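You operate a simulated robot arm through the tools that you are given. There is no shell and no other tool.

The job below is to be done with a simulated robot arm. You get a single attempt, and the scene is never put back.

Task
Send the Host to the headphones with Phones at about 4.
Fine: Phones goes down to 0 before the plug goes in; choose the channel on the channel dial; the headphones stay on their hook; faders, mutes and other controls stay.

It is judged by the outcome, as a careful person would: the job done as asked, and still so three seconds after it is handed in. It fails if anything else is knocked over, pushed out of place, dropped, spilled or broken.

Robot
A 7-joint arm with a two-finger parallel gripper, fixed in place. Base frame: the origin is on the floor under the middle of its stand, x ahead of it, y to its left, z up; the work surface is at about z = 88. Readings come in cm, degrees, newtons and seconds.
It reaches about 114.7 cm from its shoulder. Its first joint turns from -166.0 to 166.0 degrees. Payload 3.43 kg.
The TCP is the grasp point between the finger pads, 3 cm short of the fingertips. In the tool frame z runs along the fingers and y along their closing line. The gripper opens to 9.4 cm. The fingers are 2.8 cm wide and 1 cm thick; the gripper's body (5 by 9.6 cm) begins 5.5 cm behind the TCP.
Orientation is told as [roll, pitch, yaw] about the base's x, y, z axes, in that order, counted from this pose: with the fingers straight down and closing along the base's y, the tool's x points along the base's -x, its y along +y and its z along -z.

Tools
- The arm moves only by the tool arm_command. Its argument "moves" is a list of rows, each an object of numbers (a shift or turn left out is 0, a gripper value left out holds the last): "dx", "dy", "dz": the shift along the tool's x, y, z in cm; "rx", "ry", "rz": the turn, a rotation vector about the tool's x, y, z in degrees; "grip": the finger opening in cm, from 0 to 9.4. In form: [{"dx": .., "dy": .., "dz": .., "rx": .., "ry": .., "rz": .., "grip": ..}, ...]. A call has 1 to 20 rows; each row shifts and turns the commanded pose from where the row before left it, along the tool's axes as they then stand. A row lasts 0.2 s, in which the tool goes at most 5 cm and 8.6 degrees; a call with a longer step from one row to the next is refused whole, and so is a gripper value outside its range. A pose out of reach is approached as far as the arm can. The call stops where the force on the tool passes 40 N (or 10 N more than at its start, if that is more) or the arm is blocked; 0.2 s more then pass. Each finger travels about 4.5 cm/s and halts on what it meets, pressing with about 43 N; the grip force reading is that of the motor and also rises with nothing between the fingers. The clock runs only during rows and for 0.2 s after the last one: add rows that do not move to give the fingers time. The reply holds the time, the measured pose of the TCP, the force on the tool along the base axes, the opening and the grip force, in the units named above and with some noise, with the torque about the TCP (base axes, N m) and any sound that the robot's microphone picked up.
- Cameras (640 x 400 px; columns grow to the right, rows downward): "scene" is fixed at [40.01, 64.95, 155.97]; the picture's right is [-0.90, -0.43, 0.00], its down [-0.34, 0.73, -0.60] and it looks along [0.25, -0.54, -0.80] (base axes); focal length 244 px, centre (320, 200). "wrist" rides on the gripper at [7.6, 1.4, -10.3] in the tool frame; the picture's right is [-0.18, 0.98, 0.00], its down [-0.75, -0.14, -0.64] and it looks along [-0.63, -0.12, 0.77] (tool axes); focal length 243 px, centre (320, 200).
- snapshot(camera): a new picture of that camera. It takes no simulated time.
- pixel_to_xyz(camera, pixels): for up to 12 pixels [column, row] of the newest picture of that camera ("zoom" is the newest enlarged one), the place [x, y, z] in the base frame of the surface seen there, good to about 0.2 cm. It takes no simulated time.
- zoom(camera, box): a new picture of the part [left, top, right, bottom] of that camera's present view, enlarged. It takes no simulated time.
- hand_in(): hands the job in; it is judged then, once.

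Open the gripper and draw the arm clear of the work before you hand the job in, unless the task says otherwise.

The tools are called after "Request:" by a JSON object that holds its "name" and its "arguments". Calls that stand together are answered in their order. arm_command: Moves the arm, as the interface text tells. Its arguments: {"type":"object","properties":{"moves":{"type":"array"}},"required":["moves"]} The other tools are called the same way: snapshot (camera) takes a picture; pixel_to_xyz (camera, pixels) gives the place of the surface under pixels of a picture; zoom (camera, box) takes an enlarged picture of a part of a camera's view; hand_in () hands the job in.

At the start:

```text
clock: 0.0
eef_pos: [53.78, 16.7, 124.25]
ee_rot: [0.0, -0.1, 0.1]
contact_force: [0.1, -0.6, -0.4]
ft_torque: [0.01, 0.04, 0.0]
finger_gap: 9.42
finger_force: 0.0
```

scene: 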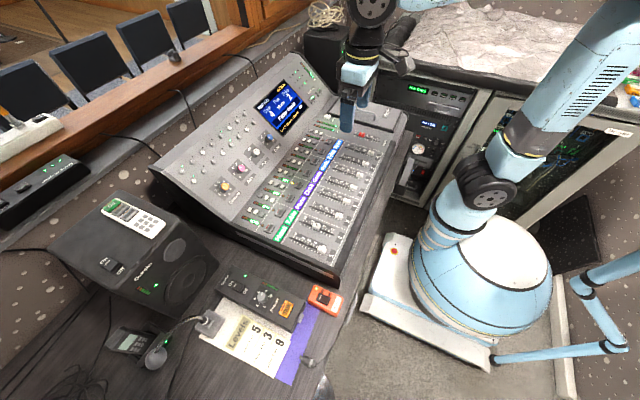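
wrist: 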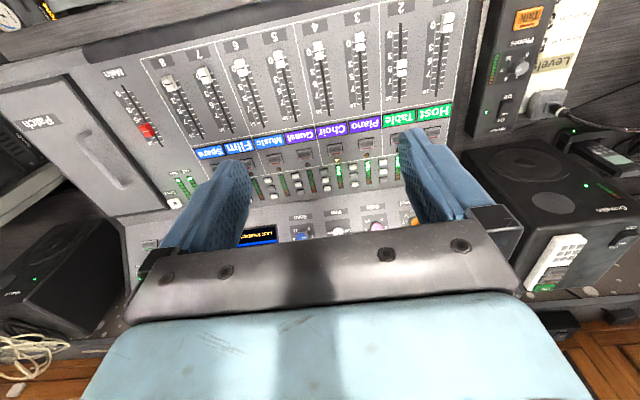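

I'll start by looking closely at the scene: the mixer, the small Phones box near (262,295), and the plug/notes.

Request:
{"name": "zoom", "arguments": {"camera": "scene", "box": [180, 250, 360, 390]}}

Request:
{"name": "zoom", "arguments": {"camera": "scene", "box": [150, 80, 350, 260]}}

Request:
{"name": "zoom", "arguments": {"camera": "scene", "box": [370, 60, 640, 230]}}

Request:
{"name": "zoom", "arguments": {"camera": "wrist", "box": [400, 0, 640, 160]}}

```text
2.86 times, centred on (270, 320) of scene
```

zoom: 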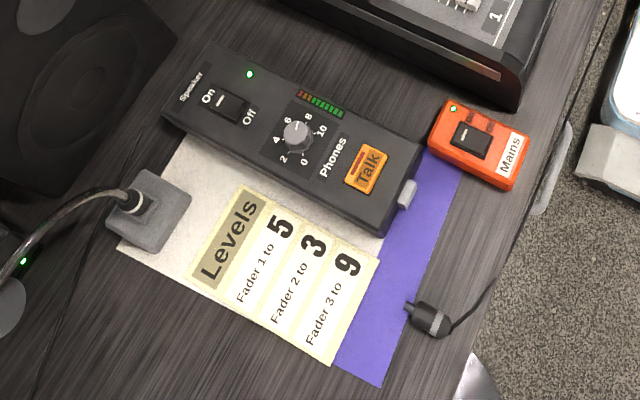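

```text
2.22 times, centred on (250, 170) of scene
```

zoom: 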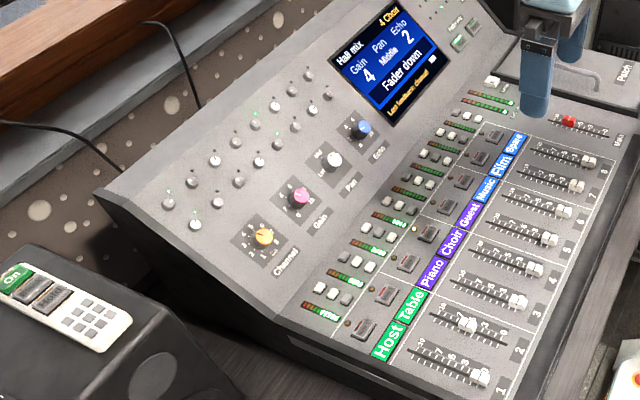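

```text
2.35 times, centred on (505, 145) of scene
```

zoom: 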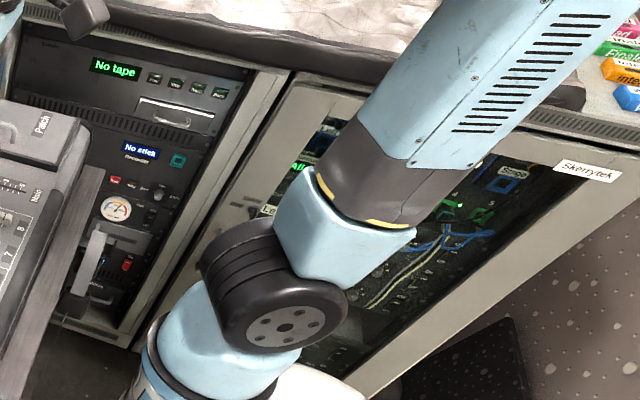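

```text
2.50 times, centred on (520, 80) of wrist
```

zoom: 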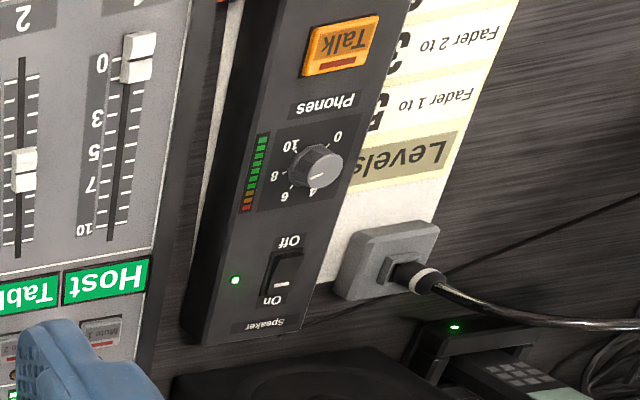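

The box has a Phones knob, and a plug lies on the desk near (303,361). I'll enlarge the display, the channel dial, the box's end and the plug.

Request:
{"name": "zoom", "arguments": {"camera": "scene", "box": [245, 70, 325, 140]}}

Request:
{"name": "zoom", "arguments": {"camera": "scene", "box": [200, 120, 290, 210]}}

Request:
{"name": "zoom", "arguments": {"camera": "scene", "box": [270, 280, 350, 330]}}

Request:
{"name": "zoom", "arguments": {"camera": "scene", "box": [270, 330, 350, 400]}}

Request:
{"name": "zoom", "arguments": {"camera": "scene", "box": [220, 190, 310, 260]}}

Request:
{"name": "zoom", "arguments": {"camera": "scene", "box": [380, 70, 500, 190]}}

Request:
{"name": "zoom", "arguments": {"camera": "scene", "box": [0, 190, 200, 390]}}

```text
5.71 times, centred on (285, 105) of scene
```

zoom: 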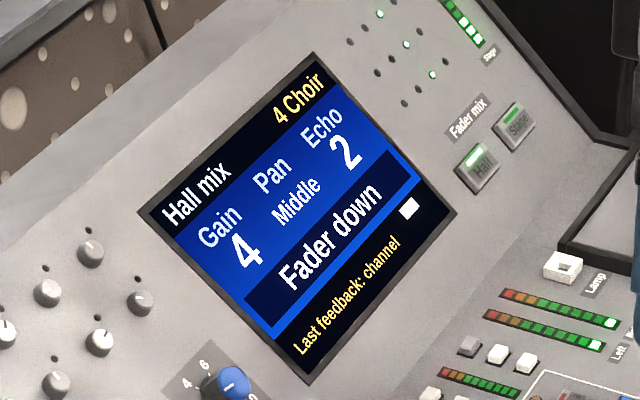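

```text
4.44 times, centred on (245, 165) of scene
```

zoom: 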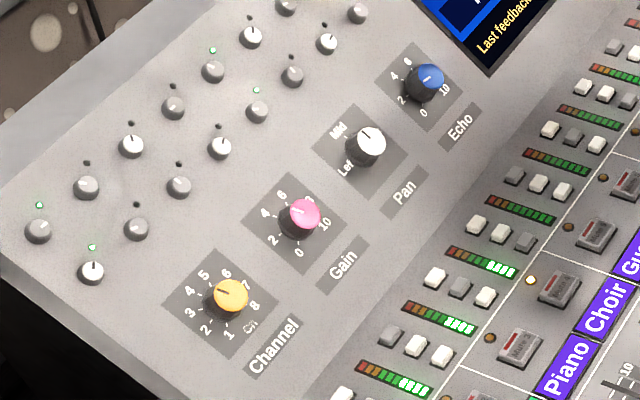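

```text
8.00 times, centred on (310, 305) of scene
```

zoom: 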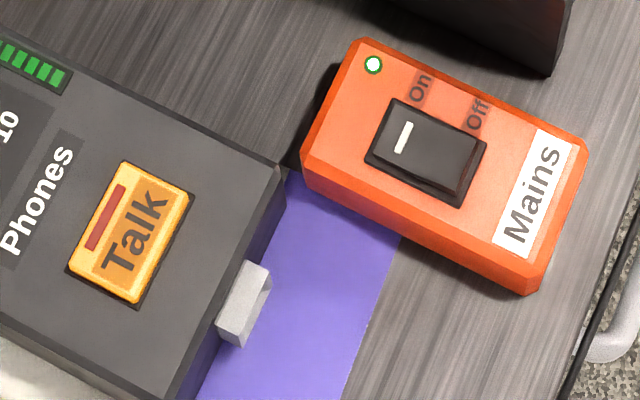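

```text
5.71 times, centred on (310, 365) of scene
```

zoom: 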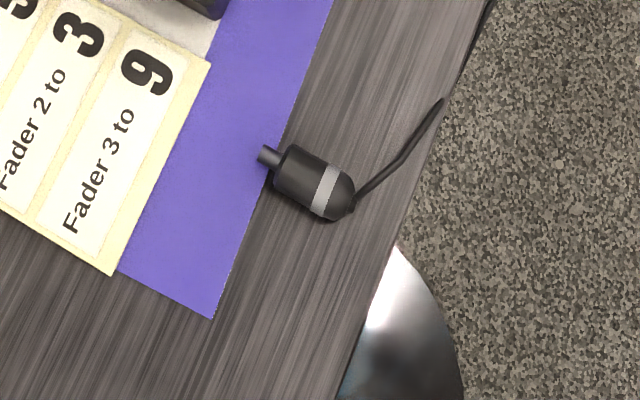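

```text
5.71 times, centred on (265, 225) of scene
```

zoom: 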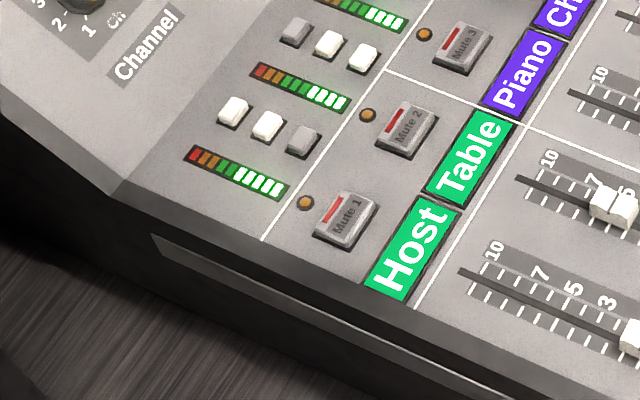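

```text
3.33 times, centred on (440, 130) of scene
```

zoom: 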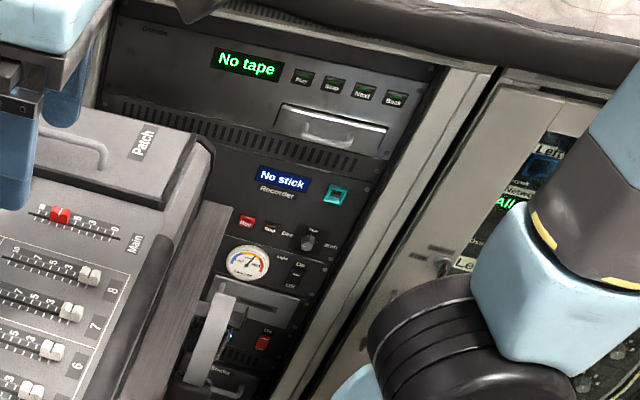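

```text
2.00 times, centred on (100, 290) of scene
```

zoom: 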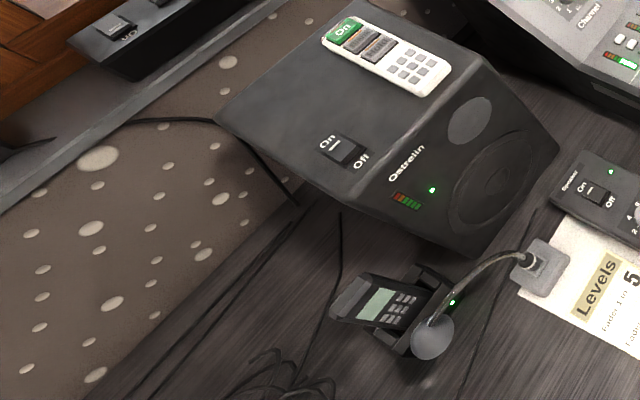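

I'll get coordinates of the key features: the box, its grey end piece, the plug, the channel dial and the faders.

Request:
{"name": "zoom", "arguments": {"camera": "scene", "box": [210, 260, 330, 335]}}

Request:
{"name": "pixel_to_xyz", "arguments": {"camera": "scene", "pixels": [[303, 302], [299, 304], [296, 309], [263, 297], [227, 276], [306, 297], [290, 325], [217, 288], [304, 358], [309, 363], [313, 366], [302, 356]]}}

Request:
{"name": "pixel_to_xyz", "arguments": {"camera": "scene", "pixels": [[225, 186], [222, 187], [239, 168], [270, 187], [302, 205], [276, 238], [265, 250], [318, 383], [325, 380], [283, 365], [315, 360], [320, 296]]}}

```text
5.33 times, centred on (270, 298) of scene
```

zoom: 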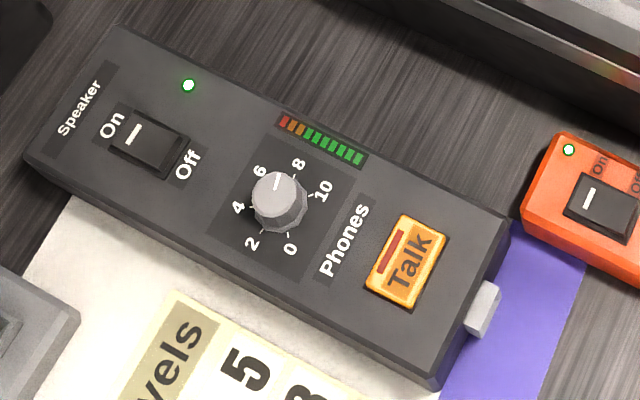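

```text
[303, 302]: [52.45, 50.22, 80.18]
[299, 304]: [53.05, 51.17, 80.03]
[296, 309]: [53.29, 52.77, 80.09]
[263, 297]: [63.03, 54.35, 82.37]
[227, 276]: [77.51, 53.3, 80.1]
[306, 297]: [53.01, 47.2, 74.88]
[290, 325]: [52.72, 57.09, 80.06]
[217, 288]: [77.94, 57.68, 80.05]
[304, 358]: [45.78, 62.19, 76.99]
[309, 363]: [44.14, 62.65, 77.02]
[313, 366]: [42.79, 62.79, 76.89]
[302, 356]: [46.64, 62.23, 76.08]
```

```text
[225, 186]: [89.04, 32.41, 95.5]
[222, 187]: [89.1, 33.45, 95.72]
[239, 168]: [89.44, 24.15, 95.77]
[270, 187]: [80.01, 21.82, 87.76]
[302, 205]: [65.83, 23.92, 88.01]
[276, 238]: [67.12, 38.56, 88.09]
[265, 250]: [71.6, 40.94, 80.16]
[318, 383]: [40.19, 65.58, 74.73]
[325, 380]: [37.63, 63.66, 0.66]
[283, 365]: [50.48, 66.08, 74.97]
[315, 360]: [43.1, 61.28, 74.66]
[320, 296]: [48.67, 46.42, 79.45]
```

The box top is at z≈80 with its grey end piece near [52.5, 51, 80] facing -x, and the plug lies at about [44, 62.5, 77]. I'll move the wrist camera over for a closer look from a safe height.

Request:
{"name": "arm_command", "arguments": {"moves": [{"dx": 1.2, "dy": 3.3, "dz": 1.6}, {"dx": 1.2, "dy": 3.3, "dz": 1.6}, {"dx": 1.2, "dy": 3.3, "dz": 1.6}, {"dx": 1.2, "dy": 3.3, "dz": 1.6}, {"dx": 1.2, "dy": 3.3, "dz": 1.6}, {"dx": 1.2, "dy": 3.3, "dz": 1.6}, {"dx": 1.2, "dy": 3.3, "dz": 1.6}, {"dx": 1.2, "dy": 3.3, "dz": 1.6}, {"dx": 1.2, "dy": 3.3, "dz": 1.6}, {"dx": 1.2, "dy": 3.3, "dz": 1.6}, {}]}}

Request:
{"name": "snapshot", "arguments": {"camera": "wrist"}}

Request:
{"name": "snapshot", "arguments": {"camera": "scene"}}

```text
clock: 2.4
eef_pos: [41.8, 49.61, 108.21]
ee_rot: [0.1, 0.1, 0.0]
contact_force: [0.2, 0.0, 0.0]
ft_torque: [-0.01, 0.0, 0.04]
finger_gap: 9.37
finger_force: 0.1
```

```text
taken
```

wrist: 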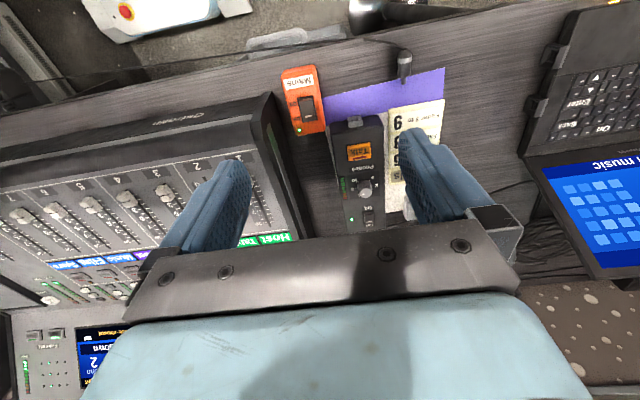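

```text
taken
```

scene: 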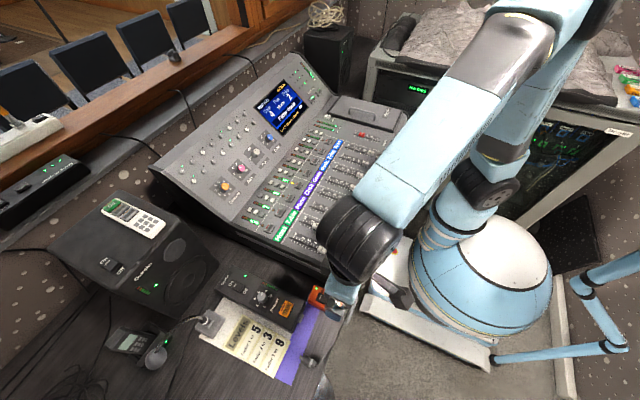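

The wrist view now shows the box at about (360,170) and the plug at (404,62). I'll enlarge that area, plus the desk edge.

Request:
{"name": "zoom", "arguments": {"camera": "wrist", "box": [270, 20, 460, 140]}}

Request:
{"name": "zoom", "arguments": {"camera": "wrist", "box": [230, 0, 480, 80]}}

Request:
{"name": "zoom", "arguments": {"camera": "wrist", "box": [320, 100, 420, 240]}}

Request:
{"name": "zoom", "arguments": {"camera": "wrist", "box": [500, 0, 640, 280]}}

```text
3.33 times, centred on (365, 80) of wrist
```

zoom: 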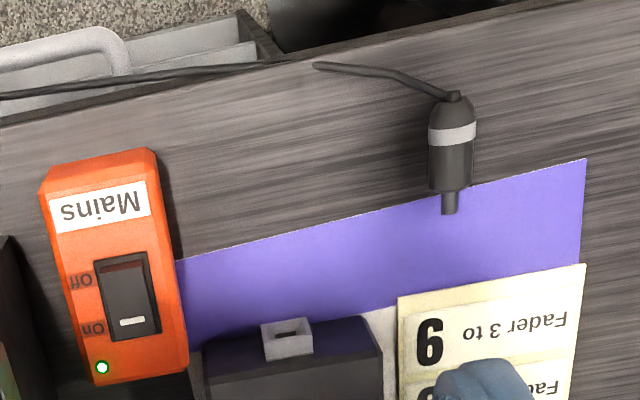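

```text
2.56 times, centred on (355, 40) of wrist
```

zoom: 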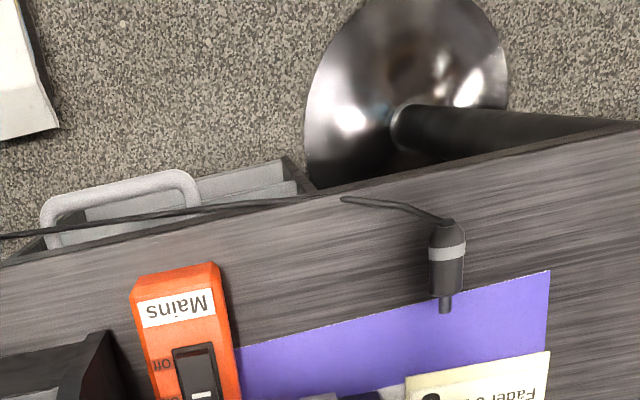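

```text
2.86 times, centred on (370, 170) of wrist
```

zoom: 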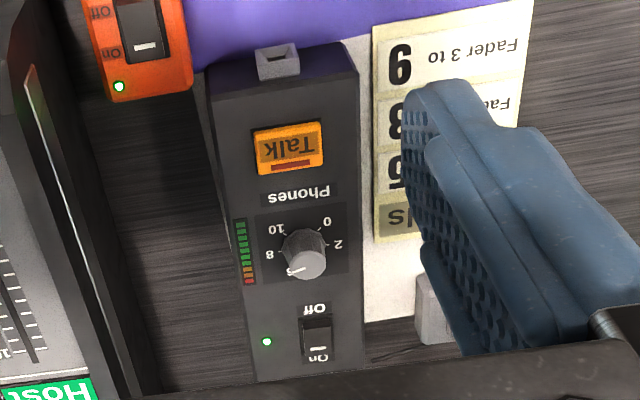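

```text
1.43 times, centred on (570, 140) of wrist
```

zoom: 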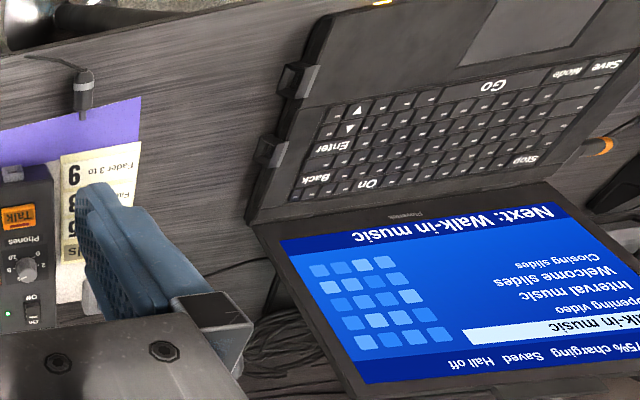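

The socket is the grey block with a slot/hole on the box's -x end, and the plug lies tip toward +x. Phones points at about 6. First I'll go above the Phones knob for a close look.

Request:
{"name": "arm_command", "arguments": {"moves": [{"dx": -3.6, "dy": 0.6, "dz": 2.4}, {"dx": -3.6, "dy": 0.6, "dz": 2.4}, {"dx": -3.6, "dy": 0.6, "dz": 2.4}, {"dx": -3.6, "dy": 0.6, "dz": 2.4}, {"dx": -3.6, "dy": 0.6, "dz": 2.4}, {}]}}

Request:
{"name": "snapshot", "arguments": {"camera": "wrist"}}

Request:
{"name": "zoom", "arguments": {"camera": "wrist", "box": [240, 0, 400, 200]}}

```text
clock: 3.8
eef_pos: [59.97, 52.67, 96.26]
ee_rot: [0.0, 0.0, 0.0]
contact_force: [-0.2, 1.1, -0.4]
ft_torque: [0.03, 0.02, 0.01]
finger_gap: 9.38
finger_force: 0.1
```

```text
taken
```

wrist: 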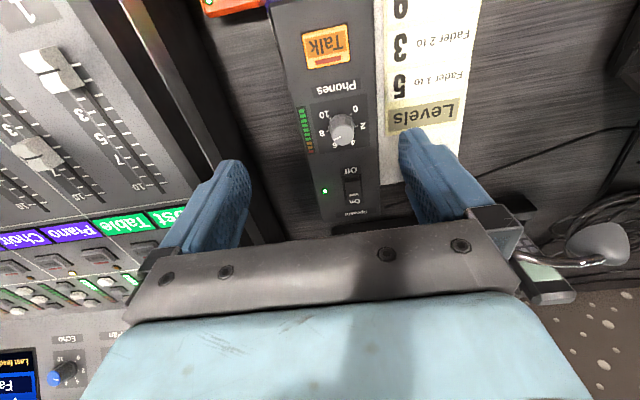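

```text
2.00 times, centred on (320, 100) of wrist
```

zoom: 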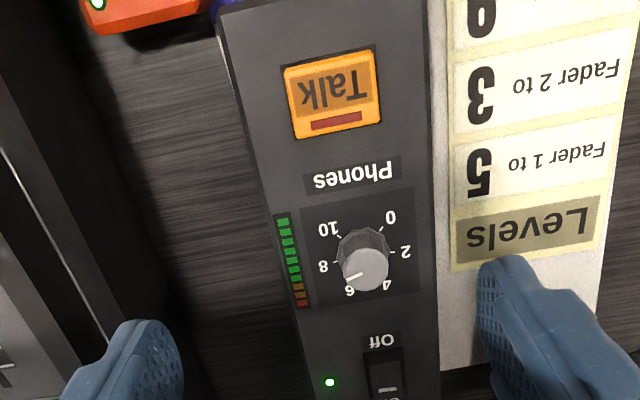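

The knob appears at about (342,128) with the pointer near 6. I'll zoom tightly for measurement.

Request:
{"name": "zoom", "arguments": {"camera": "wrist", "box": [302, 95, 382, 157]}}

```text
6.45 times, centred on (342, 126) of wrist
```

zoom: 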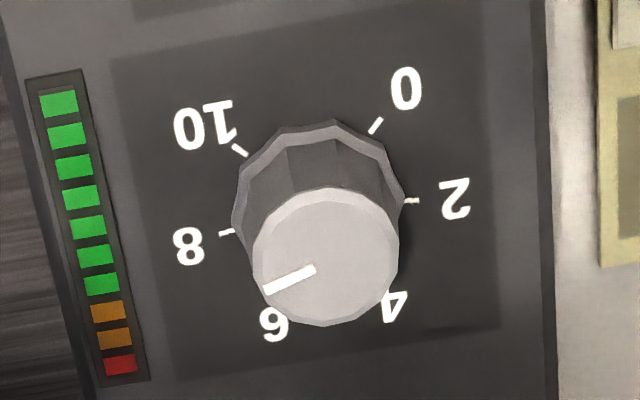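

Request:
{"name": "pixel_to_xyz", "arguments": {"camera": "zoom", "pixels": [[326, 258], [268, 290], [314, 268], [258, 262], [394, 250], [376, 125], [412, 201], [227, 233], [240, 150], [320, 196], [325, 320]]}}

Request:
{"name": "pixel_to_xyz", "arguments": {"camera": "wrist", "pixels": [[275, 10], [381, 210], [322, 215], [376, 100], [300, 115]]}}

```text
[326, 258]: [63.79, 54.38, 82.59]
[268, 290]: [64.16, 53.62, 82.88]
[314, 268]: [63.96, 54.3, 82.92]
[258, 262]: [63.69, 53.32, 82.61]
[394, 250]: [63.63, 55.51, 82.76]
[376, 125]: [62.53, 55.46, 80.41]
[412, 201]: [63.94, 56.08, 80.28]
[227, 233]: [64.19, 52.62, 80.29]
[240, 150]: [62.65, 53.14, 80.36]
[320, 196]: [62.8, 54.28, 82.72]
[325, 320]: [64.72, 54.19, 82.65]
```

```text
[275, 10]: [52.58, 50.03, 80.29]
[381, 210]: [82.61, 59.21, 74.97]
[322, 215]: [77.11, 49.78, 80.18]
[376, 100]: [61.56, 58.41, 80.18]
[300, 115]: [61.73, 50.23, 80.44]
```

Knob centre ≈ [63.7, 54.35], top z≈82.7, pointer ≈7. I'll check heights of nearby obstacles (speaker, gooseneck mic, mixer edge) before descending.

Request:
{"name": "snapshot", "arguments": {"camera": "scene"}}

Request:
{"name": "pixel_to_xyz", "arguments": {"camera": "scene", "pixels": [[205, 262], [185, 232], [180, 280], [155, 356], [195, 318], [210, 325], [180, 322], [270, 242], [335, 275], [230, 215], [130, 345], [320, 300]]}}

```text
taken
```

scene: 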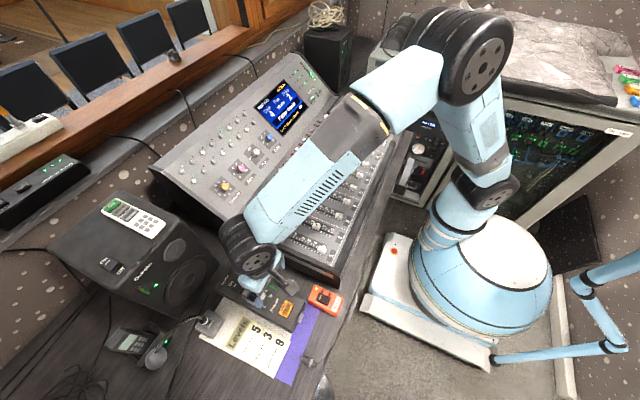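

```text
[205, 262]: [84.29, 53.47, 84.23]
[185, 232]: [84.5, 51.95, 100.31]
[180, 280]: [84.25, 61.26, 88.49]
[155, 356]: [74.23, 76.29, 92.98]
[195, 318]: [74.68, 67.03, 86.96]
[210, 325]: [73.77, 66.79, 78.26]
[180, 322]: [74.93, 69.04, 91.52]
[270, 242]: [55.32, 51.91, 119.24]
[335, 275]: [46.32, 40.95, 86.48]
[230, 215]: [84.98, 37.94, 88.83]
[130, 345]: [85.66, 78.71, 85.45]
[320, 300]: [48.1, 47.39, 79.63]
```

Obstacles are well clear of the knob (speaker at x≥84, gooseneck at [74.7,67]). I'll move over the knob at z≈90, pre-rotate +50° and narrow the gripper to 5 cm.

Request:
{"name": "arm_command", "arguments": {"moves": [{"dx": -1.89, "dy": 0.84, "dz": 2.5, "grip": 5}, {"dx": -1.89, "dy": 0.84, "dz": 2.5}, {"rz": 8.33}, {"rz": 8.33}, {"rz": 8.33}, {"rz": 8.33}, {"rz": 8.33}, {"rz": 8.35}, {}, {}]}}

Request:
{"name": "snapshot", "arguments": {"camera": "wrist"}}

```text
clock: 6.0
eef_pos: [63.63, 54.4, 91.28]
ee_rot: [0.0, 0.1, -50.0]
contact_force: [0.1, 1.4, -0.3]
ft_torque: [0.0, 0.0, -0.03]
finger_gap: 4.99
finger_force: 0.1
```

```text
taken
```

wrist: 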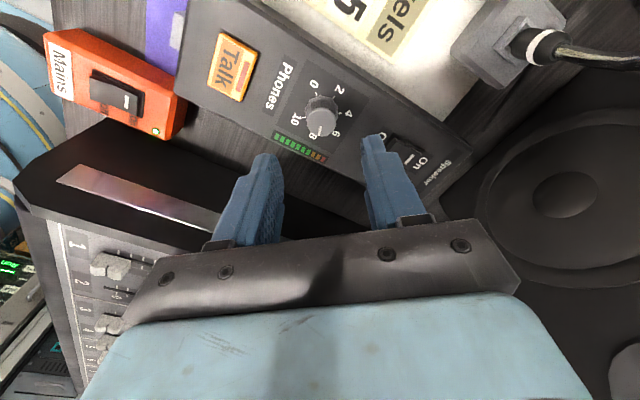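

The knob is at (320,117), centred between the fingers. I'll re-measure the centre and pointer from this second viewpoint.

Request:
{"name": "zoom", "arguments": {"camera": "wrist", "box": [280, 75, 360, 155]}}

```text
5.00 times, centred on (320, 115) of wrist
```

zoom: 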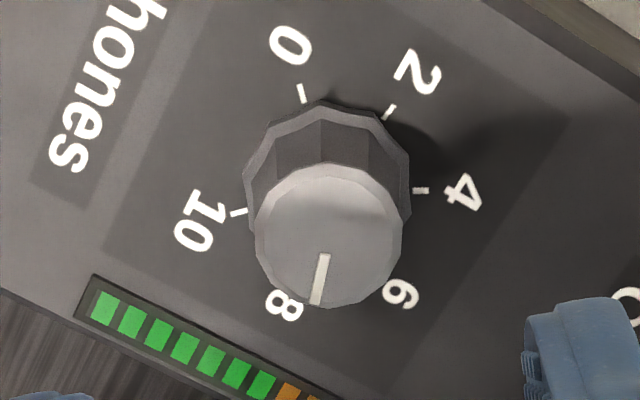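

Request:
{"name": "pixel_to_xyz", "arguments": {"camera": "zoom", "pixels": [[328, 235], [317, 300], [324, 258], [259, 235], [397, 235], [302, 95], [389, 113], [420, 190], [238, 212], [325, 168]]}}

```text
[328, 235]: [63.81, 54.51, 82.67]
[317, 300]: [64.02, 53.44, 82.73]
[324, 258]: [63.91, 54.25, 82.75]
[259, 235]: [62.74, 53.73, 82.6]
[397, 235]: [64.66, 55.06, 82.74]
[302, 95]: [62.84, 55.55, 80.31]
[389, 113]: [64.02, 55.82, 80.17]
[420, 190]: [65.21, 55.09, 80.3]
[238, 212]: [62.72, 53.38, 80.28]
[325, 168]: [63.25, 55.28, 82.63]
```

Centre confirmed at ≈[63.72, 54.4]; TCP is within 1 mm. I descend to TCP z≈83.7 (fingertips just above the panel at 80.3).

Request:
{"name": "arm_command", "arguments": {"moves": [{"dz": 2.5}, {"dz": 2.5}, {"dz": 1.5}, {"dz": 1.0}, {}]}}

Request:
{"name": "snapshot", "arguments": {"camera": "wrist"}}

```text
clock: 7.2
eef_pos: [63.64, 54.4, 83.77]
ee_rot: [0.1, 0.0, -49.9]
contact_force: [0.6, -0.4, -0.2]
ft_torque: [-0.01, -0.03, -0.02]
finger_gap: 5.01
finger_force: 0.3
```

```text
taken
```

wrist: 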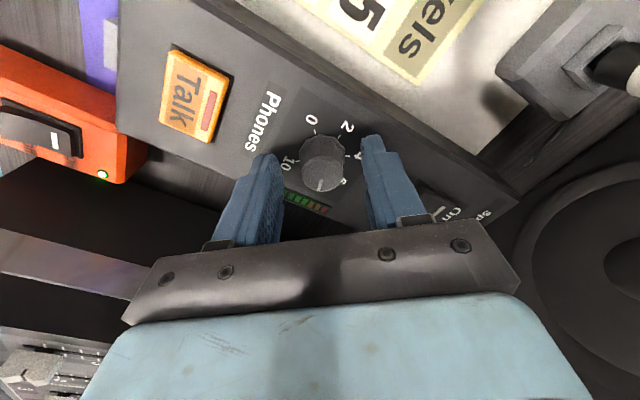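

The knob sits between the fingers with clearance. I close gently to find contact.

Request:
{"name": "arm_command", "arguments": {"moves": [{"grip": 3.0}, {"grip": 2.6}, {}, {"grip": 2.3}, {}, {}]}}

```text
clock: 8.6
eef_pos: [63.64, 54.41, 83.79]
ee_rot: [0.0, 0.0, -50.0]
contact_force: [5.5, 6.6, 1.0]
ft_torque: [0.27, -0.14, -0.02]
finger_gap: 2.79
finger_force: 3.8
```

Contact at 2.79 cm, with an 8 N sideways force showing the knob is slightly toward tool +y. I shift slightly to centre and press a bit more.

Request:
{"name": "arm_command", "arguments": {"moves": [{"dy": 0.08}, {"dy": 0.04}, {}]}}

```text
clock: 9.4
eef_pos: [63.8, 54.47, 83.75]
ee_rot: [0.0, 0.0, -50.0]
contact_force: [3.6, 0.8, 4.7]
ft_torque: [0.09, 0.01, -0.01]
finger_gap: 2.61
finger_force: 33.0
```

Now centred, gripping with 33 N at 2.61 cm. I'll rotate the knob counter-clockwise (rz negative) a little and check.

Request:
{"name": "arm_command", "arguments": {"moves": [{"rz": -6}, {"rz": -6}, {"rz": -6}, {"rz": -6}, {}]}}

Request:
{"name": "zoom", "arguments": {"camera": "wrist", "box": [260, 100, 400, 220]}}

```text
clock: 10.6
eef_pos: [63.69, 54.44, 83.76]
ee_rot: [-0.1, 0.0, -25.9]
contact_force: [-2.6, -7.6, 2.3]
ft_torque: [-0.39, -0.17, -0.03]
finger_gap: 2.57
finger_force: 45.2
```

```text
3.33 times, centred on (330, 160) of wrist
```

zoom: 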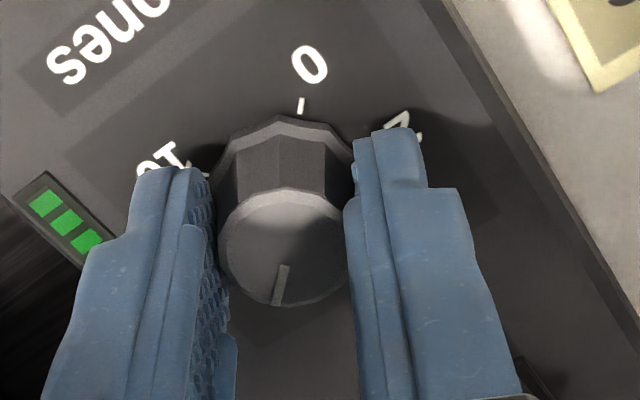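

The knob turns with the gripper (pointer keeps its direction relative to the fingers). I continue turning to yaw +50.

Request:
{"name": "arm_command", "arguments": {"moves": [{"rz": -7}, {"rz": -7}, {"rz": -7}, {"rz": -7}, {"rz": -7}, {"rz": -7}, {"rz": -7}, {"rz": -7}, {"rz": -7}, {"rz": -7}, {"rz": -6}, {}]}}

Request:
{"name": "zoom", "arguments": {"camera": "wrist", "box": [260, 100, 400, 220]}}

```text
clock: 13.2
eef_pos: [63.87, 54.45, 83.81]
ee_rot: [0.0, 0.1, 50.1]
contact_force: [2.4, -9.4, -5.2]
ft_torque: [0.08, -0.48, 0.02]
finger_gap: 2.56
finger_force: 45.1
```

```text
3.33 times, centred on (330, 160) of wrist
```

zoom: 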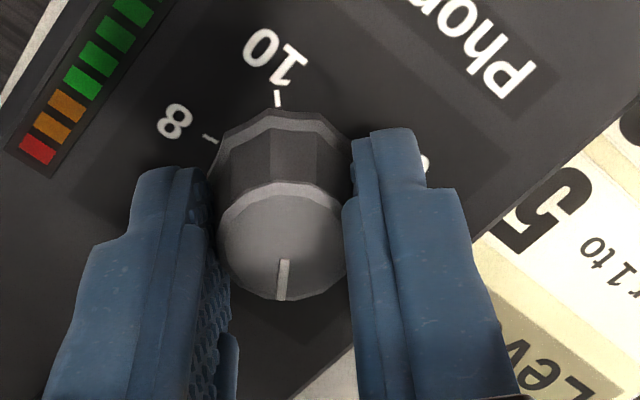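

Turned 100° without slipping, now near 4. I'll continue in the same grip toward 0, watching for joint limits.

Request:
{"name": "arm_command", "arguments": {"moves": [{"rz": -7}, {"rz": -7}, {"rz": -7}, {"rz": -7}, {"rz": -7}, {"rz": -7}, {"rz": -7}, {}]}}

Request:
{"name": "zoom", "arguments": {"camera": "wrist", "box": [260, 100, 400, 220]}}

Request:
{"name": "snapshot", "arguments": {"camera": "scene"}}

```text
clock: 15.0
eef_pos: [63.81, 54.51, 83.8]
ee_rot: [0.1, 0.1, 99.1]
contact_force: [7.3, -0.9, 1.1]
ft_torque: [-0.17, -0.28, 0.02]
finger_gap: 2.53
finger_force: 44.7
```

```text
3.33 times, centred on (330, 160) of wrist
```

zoom: 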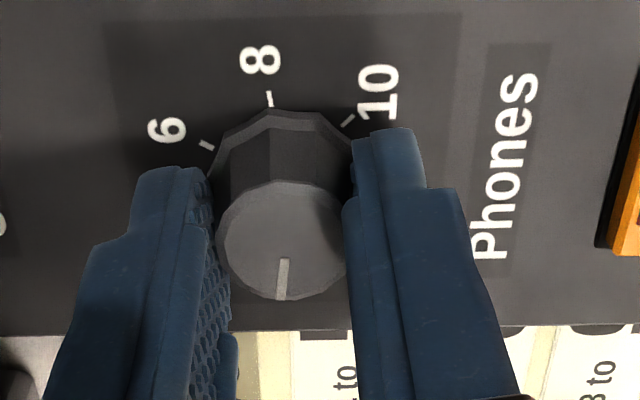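

```text
taken
```

scene: 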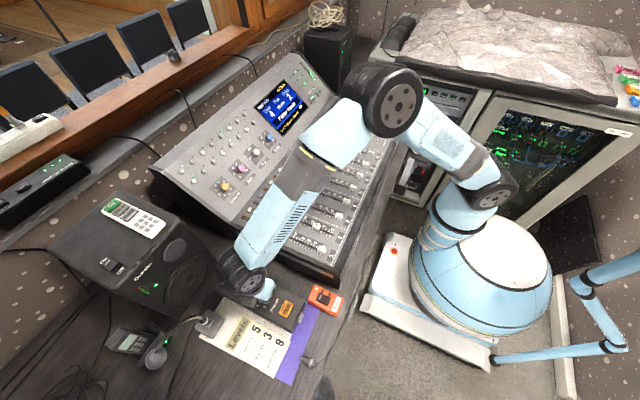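

Pointer now roughly at 2. I'll continue toward 0 in smaller checks.

Request:
{"name": "arm_command", "arguments": {"moves": [{"rz": -6}, {"rz": -6}, {"rz": -6}, {"rz": -6}, {"rz": -6}, {"rz": -6}, {}]}}

Request:
{"name": "zoom", "arguments": {"camera": "wrist", "box": [260, 100, 400, 220]}}

```text
clock: 16.6
eef_pos: [63.84, 54.5, 83.85]
ee_rot: [0.0, 0.1, 135.1]
contact_force: [9.3, -3.2, 4.1]
ft_torque: [-0.4, -0.46, 0.01]
finger_gap: 2.54
finger_force: 45.1
```

```text
3.33 times, centred on (330, 160) of wrist
```

zoom: 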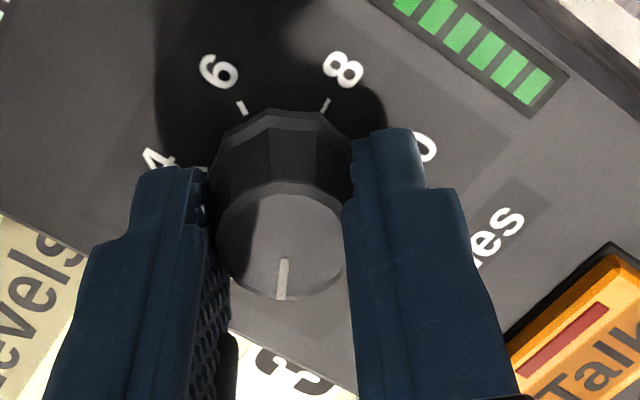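

The pointer is now about opposite "7", i.e. value ≈0.2–0.3. I'll nudge in small steps, watching z torque for the end stop.

Request:
{"name": "arm_command", "arguments": {"moves": [{"rz": -2.5}, {"rz": -2.5}, {}]}}

Request:
{"name": "zoom", "arguments": {"camera": "wrist", "box": [270, 110, 370, 200]}}

```text
clock: 17.4
eef_pos: [63.73, 54.5, 83.81]
ee_rot: [-0.1, -0.1, 140.1]
contact_force: [4.2, -5.8, 3.6]
ft_torque: [-0.33, -0.3, 0.01]
finger_gap: 2.53
finger_force: 45.2
```

```text
4.44 times, centred on (320, 155) of wrist
```

zoom: 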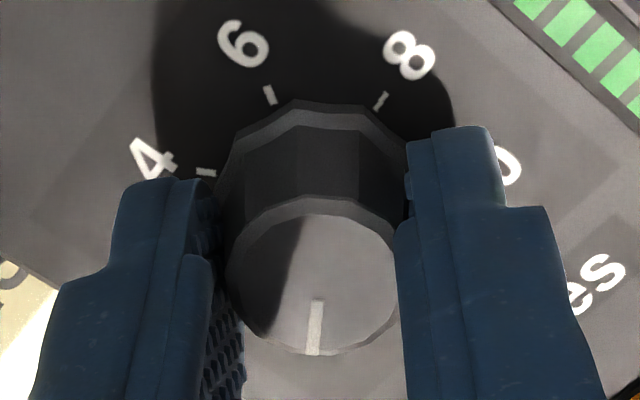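

Nearly at 0 with no stop torque yet. A few more small steps.

Request:
{"name": "arm_command", "arguments": {"moves": [{"rz": -2}, {"rz": -2}, {}]}}

Request:
{"name": "zoom", "arguments": {"camera": "wrist", "box": [270, 110, 370, 200]}}

```text
clock: 18.2
eef_pos: [63.82, 54.46, 83.87]
ee_rot: [0.0, 0.0, 144.1]
contact_force: [5.2, -8.8, 4.5]
ft_torque: [-0.37, -0.21, 0.02]
finger_gap: 2.51
finger_force: 45.4
```

```text
4.44 times, centred on (320, 155) of wrist
```

zoom: 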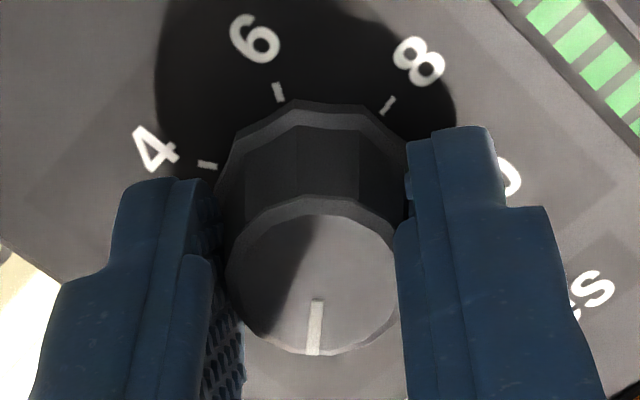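

I'll release and raise to inspect the pointer against the 0 mark directly.

Request:
{"name": "arm_command", "arguments": {"moves": [{"grip": 5}, {}, {"dz": -3}, {"dz": -4}, {}]}}

Request:
{"name": "snapshot", "arguments": {"camera": "wrist"}}

Request:
{"name": "zoom", "arguments": {"camera": "wrist", "box": [270, 80, 370, 160]}}

Request:
{"name": "zoom", "arguments": {"camera": "scene", "box": [210, 260, 330, 335]}}

```text
clock: 19.4
eef_pos: [63.68, 54.46, 90.82]
ee_rot: [0.0, 0.0, 144.0]
contact_force: [-0.2, 0.0, 0.3]
ft_torque: [-0.02, -0.01, -0.02]
finger_gap: 5.01
finger_force: 0.1
```

```text
taken
```

wrist: 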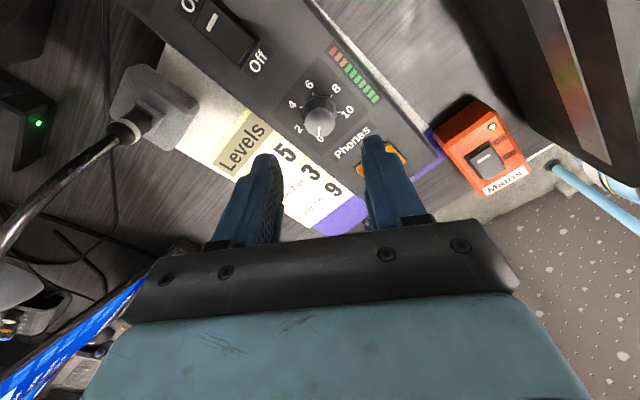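

```text
5.00 times, centred on (320, 120) of wrist
```

zoom: 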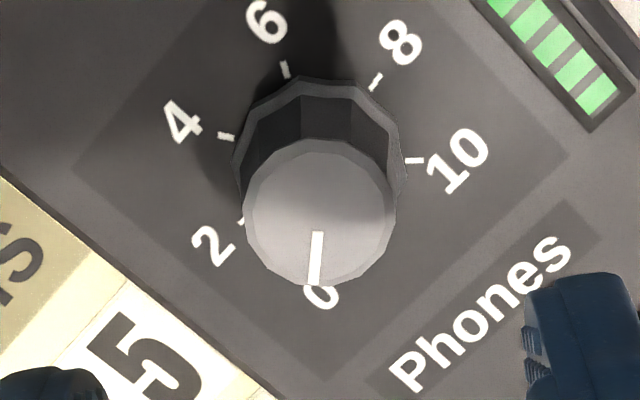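

```text
5.33 times, centred on (270, 298) of scene
```

zoom: 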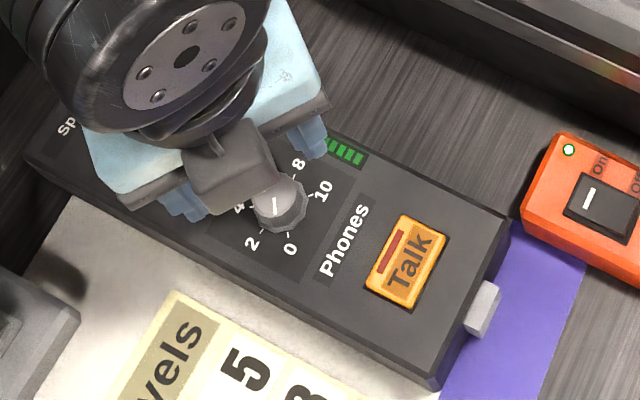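

Request:
{"name": "pixel_to_xyz", "arguments": {"camera": "zoom", "pixels": [[278, 200], [273, 210], [290, 236]]}}

Request:
{"name": "zoom", "arguments": {"camera": "wrist", "box": [290, 90, 350, 150]}}

```text
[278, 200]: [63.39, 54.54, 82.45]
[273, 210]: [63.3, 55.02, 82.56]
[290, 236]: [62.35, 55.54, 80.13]
```

```text
6.67 times, centred on (320, 120) of wrist
```

zoom: 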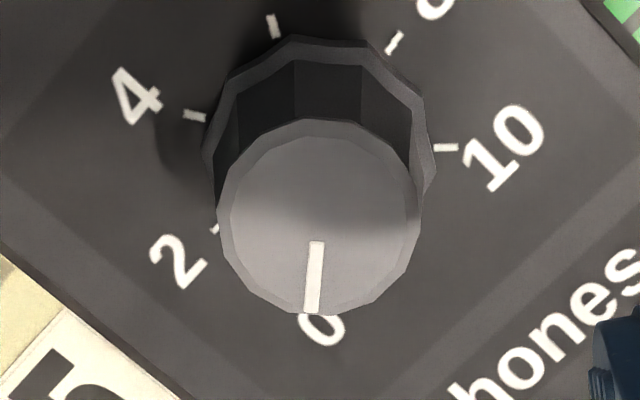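

Request:
{"name": "pixel_to_xyz", "arguments": {"camera": "zoom", "pixels": [[316, 245], [311, 308], [314, 275], [319, 215], [223, 210], [416, 215], [320, 125], [318, 308], [195, 116], [446, 147], [273, 26], [394, 42]]}}

```text
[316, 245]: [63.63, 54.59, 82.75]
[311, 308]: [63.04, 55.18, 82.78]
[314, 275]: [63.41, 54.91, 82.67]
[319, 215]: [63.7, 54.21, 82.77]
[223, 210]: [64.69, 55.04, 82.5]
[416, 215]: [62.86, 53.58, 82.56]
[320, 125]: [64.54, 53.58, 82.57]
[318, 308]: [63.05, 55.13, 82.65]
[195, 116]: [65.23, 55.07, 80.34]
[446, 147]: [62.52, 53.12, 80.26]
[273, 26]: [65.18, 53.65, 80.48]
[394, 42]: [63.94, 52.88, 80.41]
```

The pointer is at ≈131–135° while the 0 mark is ≈136°; so it's at about 0.1. I'll re-grip and nudge a few degrees more to be truly at 0.

Request:
{"name": "arm_command", "arguments": {"moves": [{"dz": 3.5}, {"dz": 3.5}, {"grip": 2.3}, {}, {}, {}, {}]}}

Request:
{"name": "arm_command", "arguments": {"moves": [{"rz": -1.5}, {"rz": -1.5}, {"rz": -1.5}, {}]}}

Request:
{"name": "zoom", "arguments": {"camera": "wrist", "box": [270, 110, 370, 200]}}

```text
clock: 21.0
eef_pos: [63.81, 54.5, 83.74]
ee_rot: [0.1, 0.0, 144.1]
contact_force: [-5.9, -8.0, -3.3]
ft_torque: [-0.67, -0.39, 0.01]
finger_gap: 2.58
finger_force: 44.9
```

```text
clock: 22.0
eef_pos: [63.75, 54.42, 83.82]
ee_rot: [0.2, -0.1, 148.5]
contact_force: [-4.0, -9.5, -8.6]
ft_torque: [-0.64, -0.37, -0.03]
finger_gap: 2.53
finger_force: 45.0
```

```text
4.44 times, centred on (320, 155) of wrist
```

zoom: 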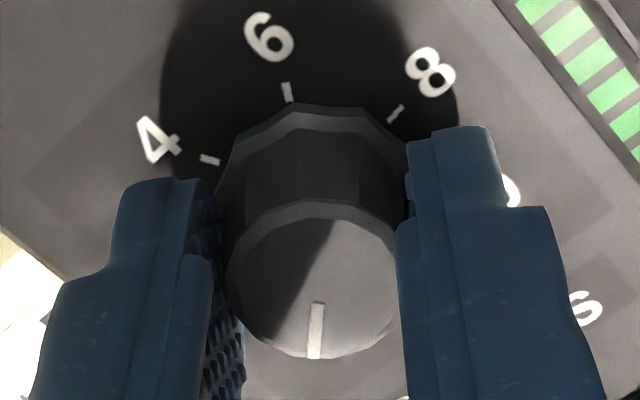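

I release and lift to verify the pointer.

Request:
{"name": "arm_command", "arguments": {"moves": [{"grip": 5}, {}, {"dz": -3}, {"dz": -4}, {}]}}

Request:
{"name": "zoom", "arguments": {"camera": "wrist", "box": [290, 90, 350, 150]}}

Request:
{"name": "pixel_to_xyz", "arguments": {"camera": "zoom", "pixels": [[316, 245], [311, 308], [314, 275], [319, 215], [223, 210], [416, 215]]}}

```text
clock: 23.2
eef_pos: [63.89, 54.43, 90.75]
ee_rot: [0.0, 0.1, 148.5]
contact_force: [-0.7, -0.7, -1.0]
ft_torque: [-0.01, 0.0, 0.0]
finger_gap: 4.99
finger_force: 0.1
```

```text
6.67 times, centred on (320, 120) of wrist
```

zoom: 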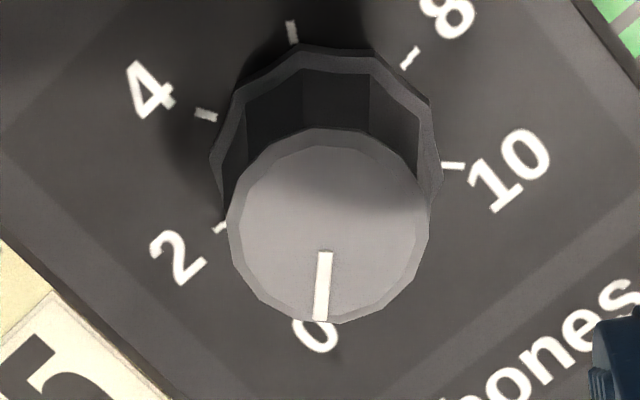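

```text
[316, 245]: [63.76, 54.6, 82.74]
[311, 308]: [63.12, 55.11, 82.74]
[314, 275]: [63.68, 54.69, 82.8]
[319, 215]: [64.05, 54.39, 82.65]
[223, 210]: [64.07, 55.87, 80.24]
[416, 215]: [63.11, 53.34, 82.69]
```

Request:
{"name": "pixel_to_xyz", "arguments": {"camera": "zoom", "pixels": [[326, 257], [320, 317], [323, 287], [328, 225], [232, 222], [426, 222], [330, 133], [207, 115], [452, 165], [291, 31], [409, 57], [318, 340]]}}

```text
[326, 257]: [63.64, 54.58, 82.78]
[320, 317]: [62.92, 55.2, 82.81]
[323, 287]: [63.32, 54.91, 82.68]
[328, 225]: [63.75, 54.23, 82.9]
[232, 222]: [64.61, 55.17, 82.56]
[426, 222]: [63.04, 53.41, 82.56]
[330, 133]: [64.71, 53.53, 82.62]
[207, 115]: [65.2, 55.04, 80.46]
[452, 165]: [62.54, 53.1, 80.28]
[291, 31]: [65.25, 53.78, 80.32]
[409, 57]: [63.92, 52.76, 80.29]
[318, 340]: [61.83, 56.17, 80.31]
```

Phones now reads 0 (pointer ≈135°, on the 0 mark). Next I rotate the gripper back to yaw 0 while rising a little.

Request:
{"name": "arm_command", "arguments": {"moves": [{"dz": -2, "rz": 8.25}, {"dz": -2, "rz": 8.25}, {"rz": 8.25}, {"rz": 8.25}, {"rz": 8.25}, {"rz": 8.25}, {"rz": 8.25}, {"rz": 8.25}, {"rz": 8.25}, {"rz": 8.25}, {"rz": 8.25}, {"rz": 8.25}, {"rz": 8.25}, {"rz": 8.25}, {"rz": 8.25}, {"rz": 8.25}, {"rz": 8.25}, {"rz": 8.25}, {}]}}

```text
clock: 27.2
eef_pos: [63.71, 54.38, 94.93]
ee_rot: [0.0, 0.0, -0.1]
contact_force: [0.8, -0.3, 0.1]
ft_torque: [0.01, -0.01, 0.01]
finger_gap: 4.99
finger_force: 0.1
```

Back at yaw 0. I move to around [45, 56, 90] to view the socket and plug up close.

Request:
{"name": "arm_command", "arguments": {"moves": [{"dx": 4.7, "dy": 0.4, "dz": 0.5}, {"dx": 4.7, "dy": 0.4, "dz": 0.5}, {"dx": 4.7, "dy": 0.4, "dz": 1.0}, {"dx": 4.7, "dy": 0.4, "dz": 1.0}, {"dz": 1.5}, {}]}}

Request:
{"name": "snapshot", "arguments": {"camera": "wrist"}}

Request:
{"name": "snapshot", "arguments": {"camera": "scene"}}

```text
clock: 28.6
eef_pos: [45.0, 55.93, 90.33]
ee_rot: [0.0, 0.0, 0.1]
contact_force: [-0.5, -0.9, 0.7]
ft_torque: [-0.03, 0.04, 0.0]
finger_gap: 4.99
finger_force: 0.1
```

```text
taken
```

wrist: 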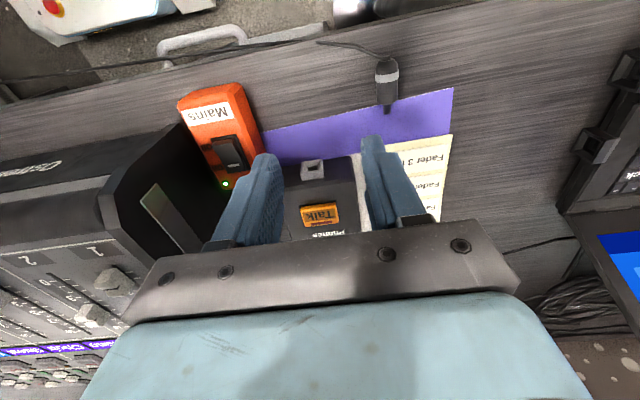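

```text
taken
```

scene: 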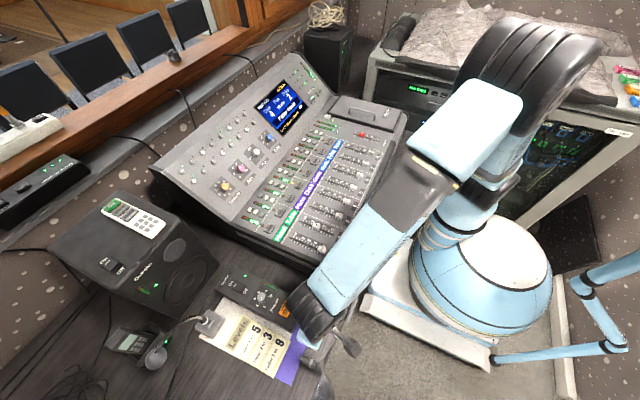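

Socket is visible at (312,170) and plug at (387,80). I zoom on each for measurement.

Request:
{"name": "zoom", "arguments": {"camera": "wrist", "box": [340, 40, 430, 130]}}

Request:
{"name": "pixel_to_xyz", "arguments": {"camera": "zoom", "pixels": [[320, 200]]}}

Request:
{"name": "zoom", "arguments": {"camera": "wrist", "box": [280, 145, 350, 195]}}

```text
4.44 times, centred on (385, 85) of wrist
```

zoom: 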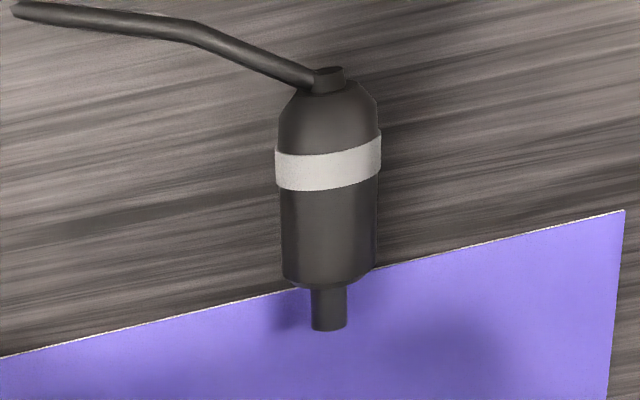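

```text
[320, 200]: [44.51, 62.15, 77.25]
```

```text
8.00 times, centred on (315, 170) of wrist
```

zoom: 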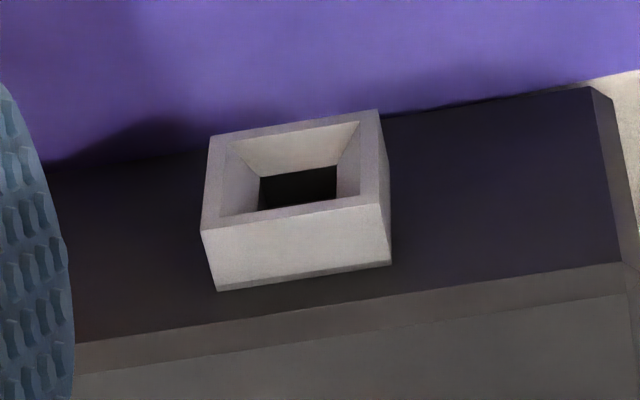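

Request:
{"name": "pixel_to_xyz", "arguments": {"camera": "zoom", "pixels": [[213, 140], [374, 115], [206, 226], [378, 200], [218, 286], [386, 262], [265, 178], [333, 165], [262, 208], [333, 195], [300, 250], [298, 188]]}}

Request:
{"name": "pixel_to_xyz", "arguments": {"camera": "wrist", "pixels": [[286, 187], [358, 158], [322, 167], [300, 165], [350, 168]]}}

```text
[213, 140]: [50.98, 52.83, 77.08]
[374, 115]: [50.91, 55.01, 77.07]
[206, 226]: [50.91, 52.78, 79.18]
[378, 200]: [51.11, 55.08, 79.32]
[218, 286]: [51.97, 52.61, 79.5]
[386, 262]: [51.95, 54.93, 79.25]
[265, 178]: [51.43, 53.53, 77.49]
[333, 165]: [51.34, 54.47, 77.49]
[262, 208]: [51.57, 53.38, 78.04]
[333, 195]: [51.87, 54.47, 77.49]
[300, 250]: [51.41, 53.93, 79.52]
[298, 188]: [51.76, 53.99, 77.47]
```

```text
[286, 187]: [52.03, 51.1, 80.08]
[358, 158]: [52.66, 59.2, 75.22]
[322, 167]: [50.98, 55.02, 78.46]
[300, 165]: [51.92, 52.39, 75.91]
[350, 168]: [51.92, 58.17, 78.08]
```

Socket block front face is at x≈50.95, y 52.75–55.05, z 77.05–79.4 → hole centre ≈ [50.95, 53.93, 78.2], facing -x. Now measure the plug.

Request:
{"name": "zoom", "arguments": {"camera": "wrist", "box": [340, 40, 430, 130]}}

Request:
{"name": "pixel_to_xyz", "arguments": {"camera": "zoom", "pixels": [[328, 326], [315, 326], [343, 326], [328, 300], [288, 270], [373, 262], [330, 270], [285, 200], [377, 195], [328, 200], [328, 110], [328, 75]]}}

Request:
{"name": "pixel_to_xyz", "arguments": {"camera": "zoom", "pixels": [[328, 220], [328, 240], [328, 180], [328, 160], [328, 130], [300, 80], [200, 30], [30, 10], [420, 240], [250, 240], [340, 75], [318, 75]]}}

```text
4.44 times, centred on (385, 85) of wrist
```

zoom: 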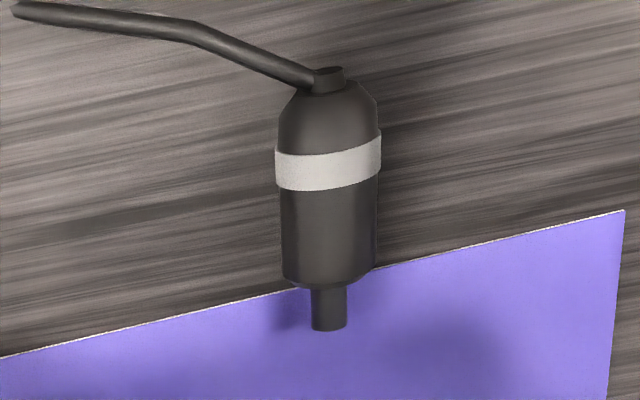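

```text
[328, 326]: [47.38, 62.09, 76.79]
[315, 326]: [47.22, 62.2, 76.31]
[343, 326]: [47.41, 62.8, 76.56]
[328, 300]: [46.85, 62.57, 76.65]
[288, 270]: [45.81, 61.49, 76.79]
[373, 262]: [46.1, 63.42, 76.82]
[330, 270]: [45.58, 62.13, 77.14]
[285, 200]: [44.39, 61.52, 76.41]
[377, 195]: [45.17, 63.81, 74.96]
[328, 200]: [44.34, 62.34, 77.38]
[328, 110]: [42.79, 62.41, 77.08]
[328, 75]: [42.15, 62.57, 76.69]
```

```text
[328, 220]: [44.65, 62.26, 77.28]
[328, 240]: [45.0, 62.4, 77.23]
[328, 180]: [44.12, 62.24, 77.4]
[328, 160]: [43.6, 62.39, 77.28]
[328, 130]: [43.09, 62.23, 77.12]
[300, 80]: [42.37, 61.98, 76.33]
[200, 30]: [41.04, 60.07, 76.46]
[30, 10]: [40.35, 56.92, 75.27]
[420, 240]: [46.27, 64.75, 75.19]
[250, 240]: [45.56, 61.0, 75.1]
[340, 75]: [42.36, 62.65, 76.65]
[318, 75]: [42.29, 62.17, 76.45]
```

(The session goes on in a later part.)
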